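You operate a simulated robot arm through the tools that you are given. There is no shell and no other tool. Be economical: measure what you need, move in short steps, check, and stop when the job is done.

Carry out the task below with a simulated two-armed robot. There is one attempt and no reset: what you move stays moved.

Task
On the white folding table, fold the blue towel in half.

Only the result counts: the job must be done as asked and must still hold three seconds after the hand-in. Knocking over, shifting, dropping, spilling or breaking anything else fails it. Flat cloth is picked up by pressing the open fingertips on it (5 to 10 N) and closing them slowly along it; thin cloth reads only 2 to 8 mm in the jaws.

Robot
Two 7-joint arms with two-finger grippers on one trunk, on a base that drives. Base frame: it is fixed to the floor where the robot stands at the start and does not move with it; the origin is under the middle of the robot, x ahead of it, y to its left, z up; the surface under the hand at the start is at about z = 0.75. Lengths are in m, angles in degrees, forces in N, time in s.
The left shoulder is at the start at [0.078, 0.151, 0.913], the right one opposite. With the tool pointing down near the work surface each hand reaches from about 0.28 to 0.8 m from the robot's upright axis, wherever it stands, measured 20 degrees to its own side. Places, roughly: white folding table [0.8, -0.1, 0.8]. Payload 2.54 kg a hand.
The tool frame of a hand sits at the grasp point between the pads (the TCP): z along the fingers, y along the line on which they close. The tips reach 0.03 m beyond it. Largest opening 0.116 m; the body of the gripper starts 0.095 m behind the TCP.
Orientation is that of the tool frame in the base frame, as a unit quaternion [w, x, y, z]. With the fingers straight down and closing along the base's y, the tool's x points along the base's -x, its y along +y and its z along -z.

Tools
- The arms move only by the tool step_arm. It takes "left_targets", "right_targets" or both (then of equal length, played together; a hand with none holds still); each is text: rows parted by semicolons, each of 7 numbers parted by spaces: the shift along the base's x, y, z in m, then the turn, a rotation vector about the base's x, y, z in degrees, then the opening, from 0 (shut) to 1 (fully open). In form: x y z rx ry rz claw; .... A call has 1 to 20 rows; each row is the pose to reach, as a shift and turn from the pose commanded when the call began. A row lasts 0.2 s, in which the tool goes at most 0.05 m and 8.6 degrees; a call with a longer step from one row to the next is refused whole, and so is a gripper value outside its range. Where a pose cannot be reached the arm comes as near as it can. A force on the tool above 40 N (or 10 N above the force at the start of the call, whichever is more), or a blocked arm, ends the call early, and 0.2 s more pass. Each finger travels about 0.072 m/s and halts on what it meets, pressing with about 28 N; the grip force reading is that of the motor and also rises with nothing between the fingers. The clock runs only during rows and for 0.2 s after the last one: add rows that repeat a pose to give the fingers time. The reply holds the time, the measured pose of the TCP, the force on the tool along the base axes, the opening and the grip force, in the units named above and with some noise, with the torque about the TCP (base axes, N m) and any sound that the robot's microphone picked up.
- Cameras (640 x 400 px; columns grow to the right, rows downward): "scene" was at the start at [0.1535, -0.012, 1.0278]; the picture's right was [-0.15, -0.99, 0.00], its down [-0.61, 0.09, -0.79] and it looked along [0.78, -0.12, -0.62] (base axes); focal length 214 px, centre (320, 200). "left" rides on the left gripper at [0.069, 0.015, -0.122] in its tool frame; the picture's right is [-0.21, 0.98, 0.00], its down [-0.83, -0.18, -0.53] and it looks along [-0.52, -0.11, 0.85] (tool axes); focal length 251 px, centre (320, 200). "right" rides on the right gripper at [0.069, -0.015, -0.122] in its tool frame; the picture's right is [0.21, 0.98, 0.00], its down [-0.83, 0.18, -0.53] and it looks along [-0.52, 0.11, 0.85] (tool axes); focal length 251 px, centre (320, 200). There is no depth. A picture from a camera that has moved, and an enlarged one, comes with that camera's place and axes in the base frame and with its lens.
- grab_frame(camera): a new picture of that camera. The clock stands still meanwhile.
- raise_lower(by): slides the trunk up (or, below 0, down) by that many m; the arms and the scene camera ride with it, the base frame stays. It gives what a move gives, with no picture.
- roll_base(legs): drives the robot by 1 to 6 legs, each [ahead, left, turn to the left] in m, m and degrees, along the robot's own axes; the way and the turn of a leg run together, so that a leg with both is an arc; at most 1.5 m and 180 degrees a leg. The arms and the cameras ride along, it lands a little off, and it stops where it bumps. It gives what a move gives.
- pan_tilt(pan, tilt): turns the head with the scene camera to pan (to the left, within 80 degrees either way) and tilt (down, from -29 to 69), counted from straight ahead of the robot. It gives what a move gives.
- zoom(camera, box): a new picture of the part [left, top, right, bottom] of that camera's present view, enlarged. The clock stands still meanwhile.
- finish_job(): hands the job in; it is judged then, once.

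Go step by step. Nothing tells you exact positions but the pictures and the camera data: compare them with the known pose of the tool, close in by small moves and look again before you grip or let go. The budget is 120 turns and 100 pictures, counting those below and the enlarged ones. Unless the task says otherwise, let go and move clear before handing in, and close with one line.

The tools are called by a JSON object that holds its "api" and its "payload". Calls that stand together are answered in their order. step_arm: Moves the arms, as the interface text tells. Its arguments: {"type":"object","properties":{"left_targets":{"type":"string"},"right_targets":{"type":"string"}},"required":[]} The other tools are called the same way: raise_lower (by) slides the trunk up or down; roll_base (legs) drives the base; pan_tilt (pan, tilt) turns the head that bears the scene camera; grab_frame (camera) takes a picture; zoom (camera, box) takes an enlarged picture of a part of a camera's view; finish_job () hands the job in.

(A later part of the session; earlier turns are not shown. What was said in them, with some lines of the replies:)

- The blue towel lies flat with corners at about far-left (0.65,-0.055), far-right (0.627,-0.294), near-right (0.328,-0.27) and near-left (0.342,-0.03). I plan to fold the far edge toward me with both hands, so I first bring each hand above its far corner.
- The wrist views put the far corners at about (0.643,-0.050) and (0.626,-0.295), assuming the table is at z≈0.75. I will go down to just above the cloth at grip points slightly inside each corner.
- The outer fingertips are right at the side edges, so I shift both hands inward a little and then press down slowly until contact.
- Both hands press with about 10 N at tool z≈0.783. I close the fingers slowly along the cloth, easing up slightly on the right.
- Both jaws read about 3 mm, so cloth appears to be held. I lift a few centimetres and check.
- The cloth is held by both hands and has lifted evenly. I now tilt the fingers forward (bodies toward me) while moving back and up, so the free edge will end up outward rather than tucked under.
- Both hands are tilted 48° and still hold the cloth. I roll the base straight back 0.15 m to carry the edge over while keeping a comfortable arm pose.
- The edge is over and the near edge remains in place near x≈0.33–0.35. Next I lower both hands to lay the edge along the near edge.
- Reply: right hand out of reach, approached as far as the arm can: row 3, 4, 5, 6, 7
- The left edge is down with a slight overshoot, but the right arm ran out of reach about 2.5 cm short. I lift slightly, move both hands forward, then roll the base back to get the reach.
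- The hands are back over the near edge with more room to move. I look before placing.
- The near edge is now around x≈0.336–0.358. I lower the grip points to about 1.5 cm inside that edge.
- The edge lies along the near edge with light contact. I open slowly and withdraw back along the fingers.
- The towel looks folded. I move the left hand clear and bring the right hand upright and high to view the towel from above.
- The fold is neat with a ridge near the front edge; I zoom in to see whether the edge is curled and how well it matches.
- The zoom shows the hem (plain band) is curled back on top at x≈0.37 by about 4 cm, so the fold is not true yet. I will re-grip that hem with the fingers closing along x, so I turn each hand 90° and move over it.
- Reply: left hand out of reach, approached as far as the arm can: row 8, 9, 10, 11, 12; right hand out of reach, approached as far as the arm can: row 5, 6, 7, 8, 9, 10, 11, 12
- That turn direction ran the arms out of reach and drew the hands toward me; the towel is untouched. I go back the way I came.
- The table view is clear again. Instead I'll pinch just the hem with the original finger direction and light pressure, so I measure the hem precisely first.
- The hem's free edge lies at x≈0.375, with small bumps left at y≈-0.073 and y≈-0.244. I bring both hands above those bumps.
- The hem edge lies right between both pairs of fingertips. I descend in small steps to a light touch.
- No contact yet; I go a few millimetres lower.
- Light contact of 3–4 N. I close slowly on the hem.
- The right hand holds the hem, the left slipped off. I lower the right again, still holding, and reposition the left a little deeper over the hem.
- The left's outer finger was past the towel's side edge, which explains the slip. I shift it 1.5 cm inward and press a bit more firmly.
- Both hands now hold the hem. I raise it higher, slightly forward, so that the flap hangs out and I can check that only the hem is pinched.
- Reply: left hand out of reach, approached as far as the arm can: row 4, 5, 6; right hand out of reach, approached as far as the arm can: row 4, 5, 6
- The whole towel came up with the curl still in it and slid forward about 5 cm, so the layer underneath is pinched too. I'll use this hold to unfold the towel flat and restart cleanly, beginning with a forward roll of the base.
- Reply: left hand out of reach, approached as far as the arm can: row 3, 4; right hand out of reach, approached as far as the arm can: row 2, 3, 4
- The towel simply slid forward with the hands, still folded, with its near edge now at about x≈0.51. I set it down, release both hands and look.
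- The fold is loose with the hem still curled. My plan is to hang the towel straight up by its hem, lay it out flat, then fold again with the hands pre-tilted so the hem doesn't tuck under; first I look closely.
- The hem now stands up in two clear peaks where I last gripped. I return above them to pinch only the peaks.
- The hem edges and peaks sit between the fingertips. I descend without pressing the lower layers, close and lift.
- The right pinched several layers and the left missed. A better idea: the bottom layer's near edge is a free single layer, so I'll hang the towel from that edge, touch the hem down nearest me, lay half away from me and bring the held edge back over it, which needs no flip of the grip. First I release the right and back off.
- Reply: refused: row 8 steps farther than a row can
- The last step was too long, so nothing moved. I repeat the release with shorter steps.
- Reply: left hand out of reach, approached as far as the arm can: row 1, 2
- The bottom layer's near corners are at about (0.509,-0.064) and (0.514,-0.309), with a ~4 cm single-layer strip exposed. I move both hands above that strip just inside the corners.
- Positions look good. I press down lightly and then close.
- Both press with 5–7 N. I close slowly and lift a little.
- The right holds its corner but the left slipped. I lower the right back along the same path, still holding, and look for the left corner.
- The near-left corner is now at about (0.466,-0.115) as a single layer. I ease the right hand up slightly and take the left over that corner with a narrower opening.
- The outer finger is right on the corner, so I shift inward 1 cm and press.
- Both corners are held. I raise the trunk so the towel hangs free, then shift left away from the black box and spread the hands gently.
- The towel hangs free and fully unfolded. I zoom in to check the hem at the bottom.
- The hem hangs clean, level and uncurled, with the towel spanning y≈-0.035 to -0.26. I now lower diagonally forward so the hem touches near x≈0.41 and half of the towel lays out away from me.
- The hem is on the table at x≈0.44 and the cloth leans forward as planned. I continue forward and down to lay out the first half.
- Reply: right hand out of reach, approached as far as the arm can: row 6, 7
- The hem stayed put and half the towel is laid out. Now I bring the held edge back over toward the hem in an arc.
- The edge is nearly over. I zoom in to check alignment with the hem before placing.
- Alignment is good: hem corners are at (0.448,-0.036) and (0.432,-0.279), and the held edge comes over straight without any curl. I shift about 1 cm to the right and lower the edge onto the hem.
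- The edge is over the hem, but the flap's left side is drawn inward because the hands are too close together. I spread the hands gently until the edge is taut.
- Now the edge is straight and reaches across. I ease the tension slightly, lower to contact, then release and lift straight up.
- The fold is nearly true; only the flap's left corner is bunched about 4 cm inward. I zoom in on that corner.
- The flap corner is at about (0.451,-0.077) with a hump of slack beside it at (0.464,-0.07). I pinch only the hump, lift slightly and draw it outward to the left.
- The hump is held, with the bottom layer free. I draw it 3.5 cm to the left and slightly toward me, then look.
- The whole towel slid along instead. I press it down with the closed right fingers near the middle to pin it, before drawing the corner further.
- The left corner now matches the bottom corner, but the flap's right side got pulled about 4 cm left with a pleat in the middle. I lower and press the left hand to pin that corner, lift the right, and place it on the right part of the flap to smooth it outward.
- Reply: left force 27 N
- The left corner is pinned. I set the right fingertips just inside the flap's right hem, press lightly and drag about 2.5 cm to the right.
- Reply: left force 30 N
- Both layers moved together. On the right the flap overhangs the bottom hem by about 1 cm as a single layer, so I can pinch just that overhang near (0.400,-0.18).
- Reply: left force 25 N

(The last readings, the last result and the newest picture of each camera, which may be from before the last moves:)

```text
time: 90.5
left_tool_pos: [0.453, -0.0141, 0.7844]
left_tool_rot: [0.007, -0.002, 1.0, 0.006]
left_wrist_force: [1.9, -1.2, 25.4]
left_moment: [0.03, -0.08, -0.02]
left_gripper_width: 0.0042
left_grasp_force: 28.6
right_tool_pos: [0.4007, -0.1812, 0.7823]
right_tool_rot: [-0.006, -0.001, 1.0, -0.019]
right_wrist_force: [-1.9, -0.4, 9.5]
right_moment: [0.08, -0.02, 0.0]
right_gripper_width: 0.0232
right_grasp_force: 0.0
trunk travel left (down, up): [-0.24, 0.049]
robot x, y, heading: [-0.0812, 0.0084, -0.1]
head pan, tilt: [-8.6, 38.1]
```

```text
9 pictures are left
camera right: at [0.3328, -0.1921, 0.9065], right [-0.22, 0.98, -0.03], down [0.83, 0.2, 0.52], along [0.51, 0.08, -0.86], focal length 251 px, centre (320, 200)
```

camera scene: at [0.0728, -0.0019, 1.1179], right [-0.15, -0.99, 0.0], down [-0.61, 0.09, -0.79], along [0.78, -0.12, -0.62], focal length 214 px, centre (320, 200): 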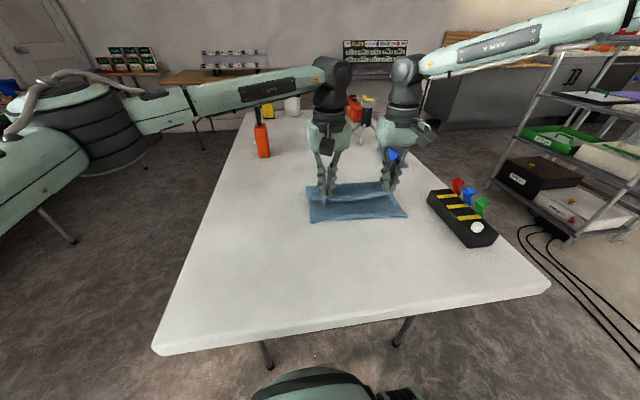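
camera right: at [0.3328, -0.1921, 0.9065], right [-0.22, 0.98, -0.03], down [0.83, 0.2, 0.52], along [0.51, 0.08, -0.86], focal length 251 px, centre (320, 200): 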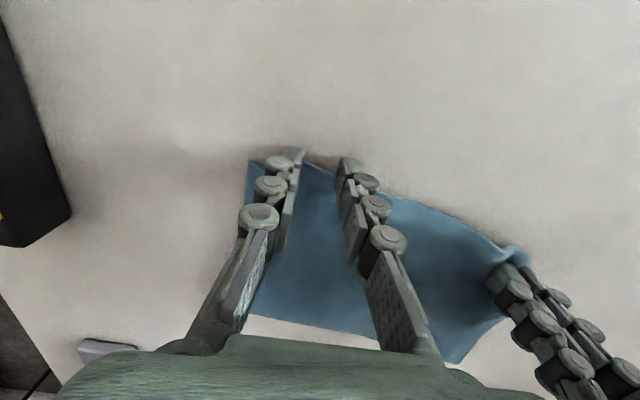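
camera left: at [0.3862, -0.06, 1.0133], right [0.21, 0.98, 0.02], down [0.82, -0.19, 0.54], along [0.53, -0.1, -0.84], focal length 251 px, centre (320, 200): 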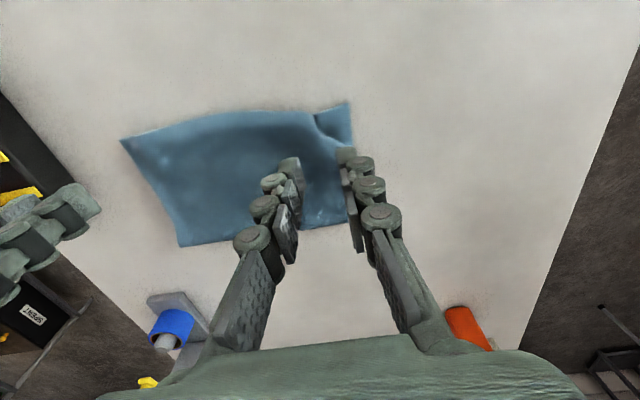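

The fingers press on the overhang at 9.5 N. I close slowly and check the width.

{"api": "step_arm", "payload": {"right_targets": "0 0 0 0 0 0 0.18; 0 0 0 0 0 0 0.16; 0 0 0 0 0 0 0.14; 0 0 -0.0005 0 0 0 0.12; 0 0 -0.0005 0 0 0 0.1; 0 0 -0.0005 0 0 0 0.08; 0 0 -0.001 0 0 0 0.06; 0 0 -0.001 0 0 0 0.04; 0 0 -0.001 0 0 0 0.02; 0 0 -0.001 0 0 0 0; 0 0 -0.001 0 0 0 0; 0 0 0.01 0 0 0 0"}}

```text
time: 93.1
left_tool_pos: [0.454, -0.0131, 0.7845]
left_tool_rot: [0.005, -0.002, 1.0, 0.006]
left_wrist_force: [0.6, -2.0, 27.9]
left_moment: [-0.02, -0.07, -0.02]
left_gripper_width: 0.0045
left_grasp_force: 28.2
right_tool_pos: [0.4, -0.1818, 0.7904]
right_tool_rot: [-0.008, 0.0, 1.0, -0.019]
right_wrist_force: [0.0, 0.1, 0.0]
right_moment: [0.01, 0.01, 0.01]
right_gripper_width: 0.0029
right_grasp_force: 28.1
trunk travel left (down, up): [-0.24, 0.049]
robot x, y, heading: [-0.0802, 0.014, -0.0]
head pan, tilt: [-8.6, 38.1]
```

Cloth is held (2.9 mm). I draw it right about 3.2 cm and slightly back over the hem, watching the force.

{"api": "step_arm", "payload": {"right_targets": "0.001 -0.008 0.004 0 0 0 0; 0.003 -0.016 0.004 0 0 0 0; 0.005 -0.024 0.004 0 0 0 0; 0.007 -0.032 0.004 0 0 0 0; 0.007 -0.032 0.004 0 0 0 0"}}

{"api": "zoom", "payload": {"camera": "scene", "box": [282, 150, 410, 230]}}

```text
time: 94.3
left_tool_pos: [0.4531, -0.0145, 0.7845]
left_tool_rot: [0.006, -0.001, 1.0, 0.003]
left_wrist_force: [-3.2, -19.2, 23.9]
left_moment: [-0.6, 0.03, 0.14]
left_gripper_width: 0.0044
left_grasp_force: 28.2
right_tool_pos: [0.4068, -0.2109, 0.7959]
right_tool_rot: [-0.006, -0.002, 1.0, -0.016]
right_wrist_force: [3.3, 22.3, -1.2]
right_moment: [0.69, -0.09, 0.18]
right_gripper_width: 0.0042
right_grasp_force: 28.0
trunk travel left (down, up): [-0.24, 0.049]
robot x, y, heading: [-0.0781, 0.0093, -0.0]
head pan, tilt: [-8.6, 38.1]
```

```text
5.00 times, centred on (346, 190) of scene
camera zoom: at [0.0714, -0.0017, 1.1181], right [-0.15, -0.99, 0.0], down [-0.61, 0.09, -0.79], along [0.78, -0.12, -0.62], focal length 1072 px, centre (190, 250)
```

zoom: 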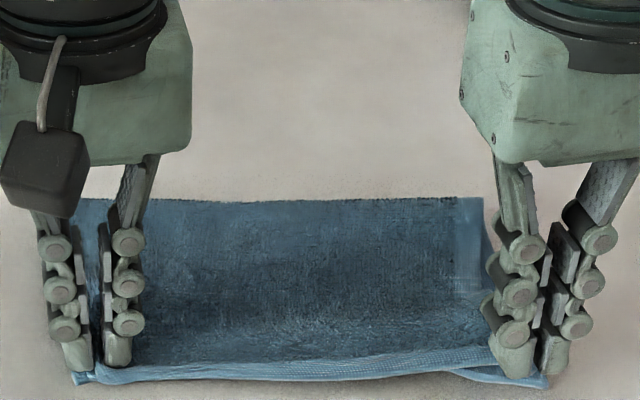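

Now the flap spans the full width, taut and aligned at both corners. I ease the tension, lower the right, then open both hands and lift straight up.

{"api": "step_arm", "payload": {"left_targets": "0 -0.002 0.003 0 0 0 0; 0 -0.002 0.004 0 0 0 0; 0 -0.002 0.004 0 0 0 0; 0 -0.002 0.004 0 0 0 0.03; 0 -0.002 0.004 0 0 0 0.06; 0 -0.002 0.004 0 0 0 0.1; 0 -0.002 0.004 0 0 0 0.15; 0 -0.002 0.015 0 0 0 0.15; 0 -0.002 0.04 0 0 0 0.15; 0 -0.002 0.08 0 0 0 0.15; 0 0.04 0.1 0 0 0 0.15; 0 0.08 0.1 0 0 0 0.15; 0 0.12 0.1 0 0 0 0.15", "right_targets": "0 0.003 -0.004 0 0 0 0; 0 0.003 -0.008 0 0 0 0; 0 0.003 -0.01 0 0 0 0; 0 0.003 -0.01 0 0 0 0.03; 0 0.003 -0.01 0 0 0 0.06; 0 0.003 -0.01 0 0 0 0.1; 0 0.003 -0.01 0 0 0 0.15; 0 0.003 0.005 0 0 0 0.15; 0 0.003 0.03 0 0 0 0.15; 0 0.003 0.07 0 0 0 0.15; 0 0.003 0.11 0 0 0 0.15; -0.03 -0.01 0.13 0 0 0 0.15; -0.06 -0.02 0.13 0 0 0 0.15"}}

{"api": "zoom", "payload": {"camera": "scene", "box": [282, 150, 410, 230]}}

```text
time: 97.1
left_tool_pos: [0.4555, 0.1076, 0.8834]
left_tool_rot: [0.004, -0.001, 1.0, 0.008]
left_wrist_force: [-0.4, -0.8, -0.2]
left_moment: [0.0, 0.01, 0.0]
left_gripper_width: 0.0174
left_grasp_force: 0.0
right_tool_pos: [0.3476, -0.2335, 0.925]
right_tool_rot: [-0.01, -0.001, 1.0, -0.018]
right_wrist_force: [-0.2, 0.3, 0.1]
right_moment: [0.04, 0.0, 0.03]
right_gripper_width: 0.0173
right_grasp_force: 0.0
trunk travel left (down, up): [-0.24, 0.049]
robot x, y, heading: [-0.0812, 0.0125, 0.1]
head pan, tilt: [-8.6, 38.1]
```

```text
5.00 times, centred on (346, 190) of scene
camera zoom: at [0.0727, -0.0017, 1.1179], right [-0.15, -0.99, 0.0], down [-0.61, 0.09, -0.79], along [0.78, -0.12, -0.62], focal length 1072 px, centre (190, 250)
```

zoom: 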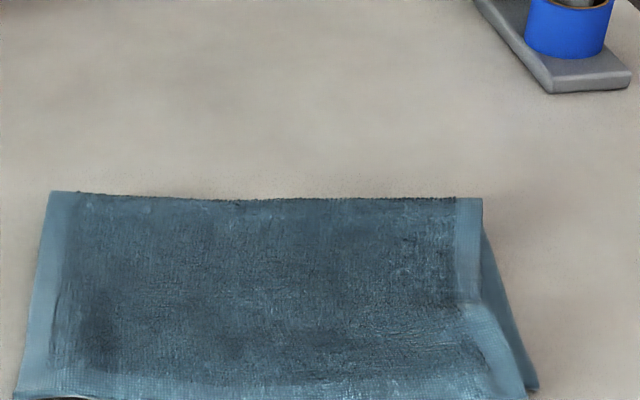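

The fold is now nearly perfect; I view the near edge too.

{"api": "zoom", "payload": {"camera": "scene", "box": [274, 175, 402, 255]}}

{"api": "grab_frame", "payload": {"camera": "scene"}}

```text
5.00 times, centred on (338, 215) of scene
camera zoom: at [0.0727, -0.0017, 1.1179], right [-0.15, -0.99, 0.0], down [-0.61, 0.09, -0.79], along [0.78, -0.12, -0.62], focal length 1072 px, centre (230, 125)
```

zoom: 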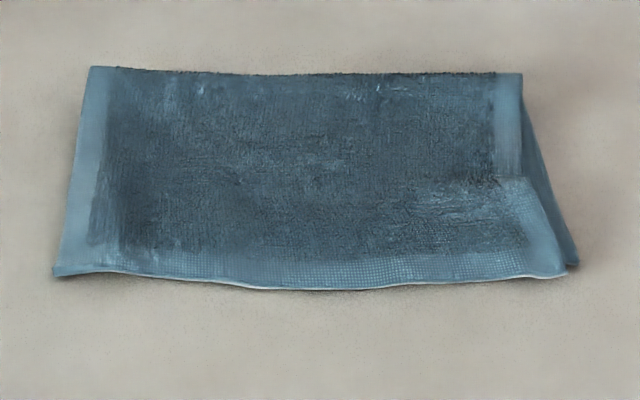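

```text
5 pictures are left
camera scene: at [0.0727, -0.0017, 1.1179], right [-0.15, -0.99, 0.0], down [-0.61, 0.09, -0.79], along [0.78, -0.12, -0.62], focal length 214 px, centre (320, 200)
```

scene: 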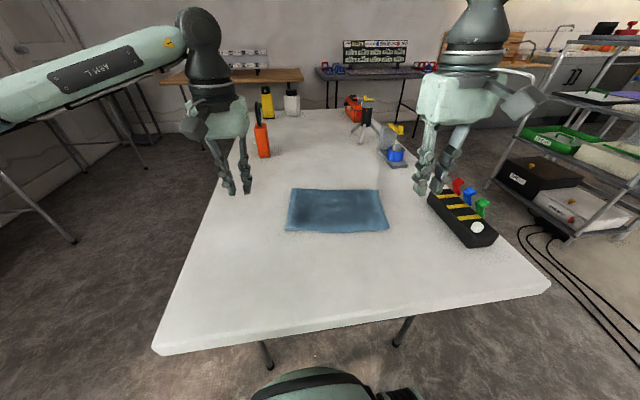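

The towel is folded in half with its edges and corners matching, nothing else has moved, and both hands are clear. I hand it in.

{"api": "finish_job", "payload": {}}

```text
The job is handed in.
```

The blue towel is folded in half on the white folding table, with its edges and corners closely matched. It ended up slightly turned and shifted from where it started. Nothing else on the table looked moved in the last picture, and both hands were clear when I handed in.
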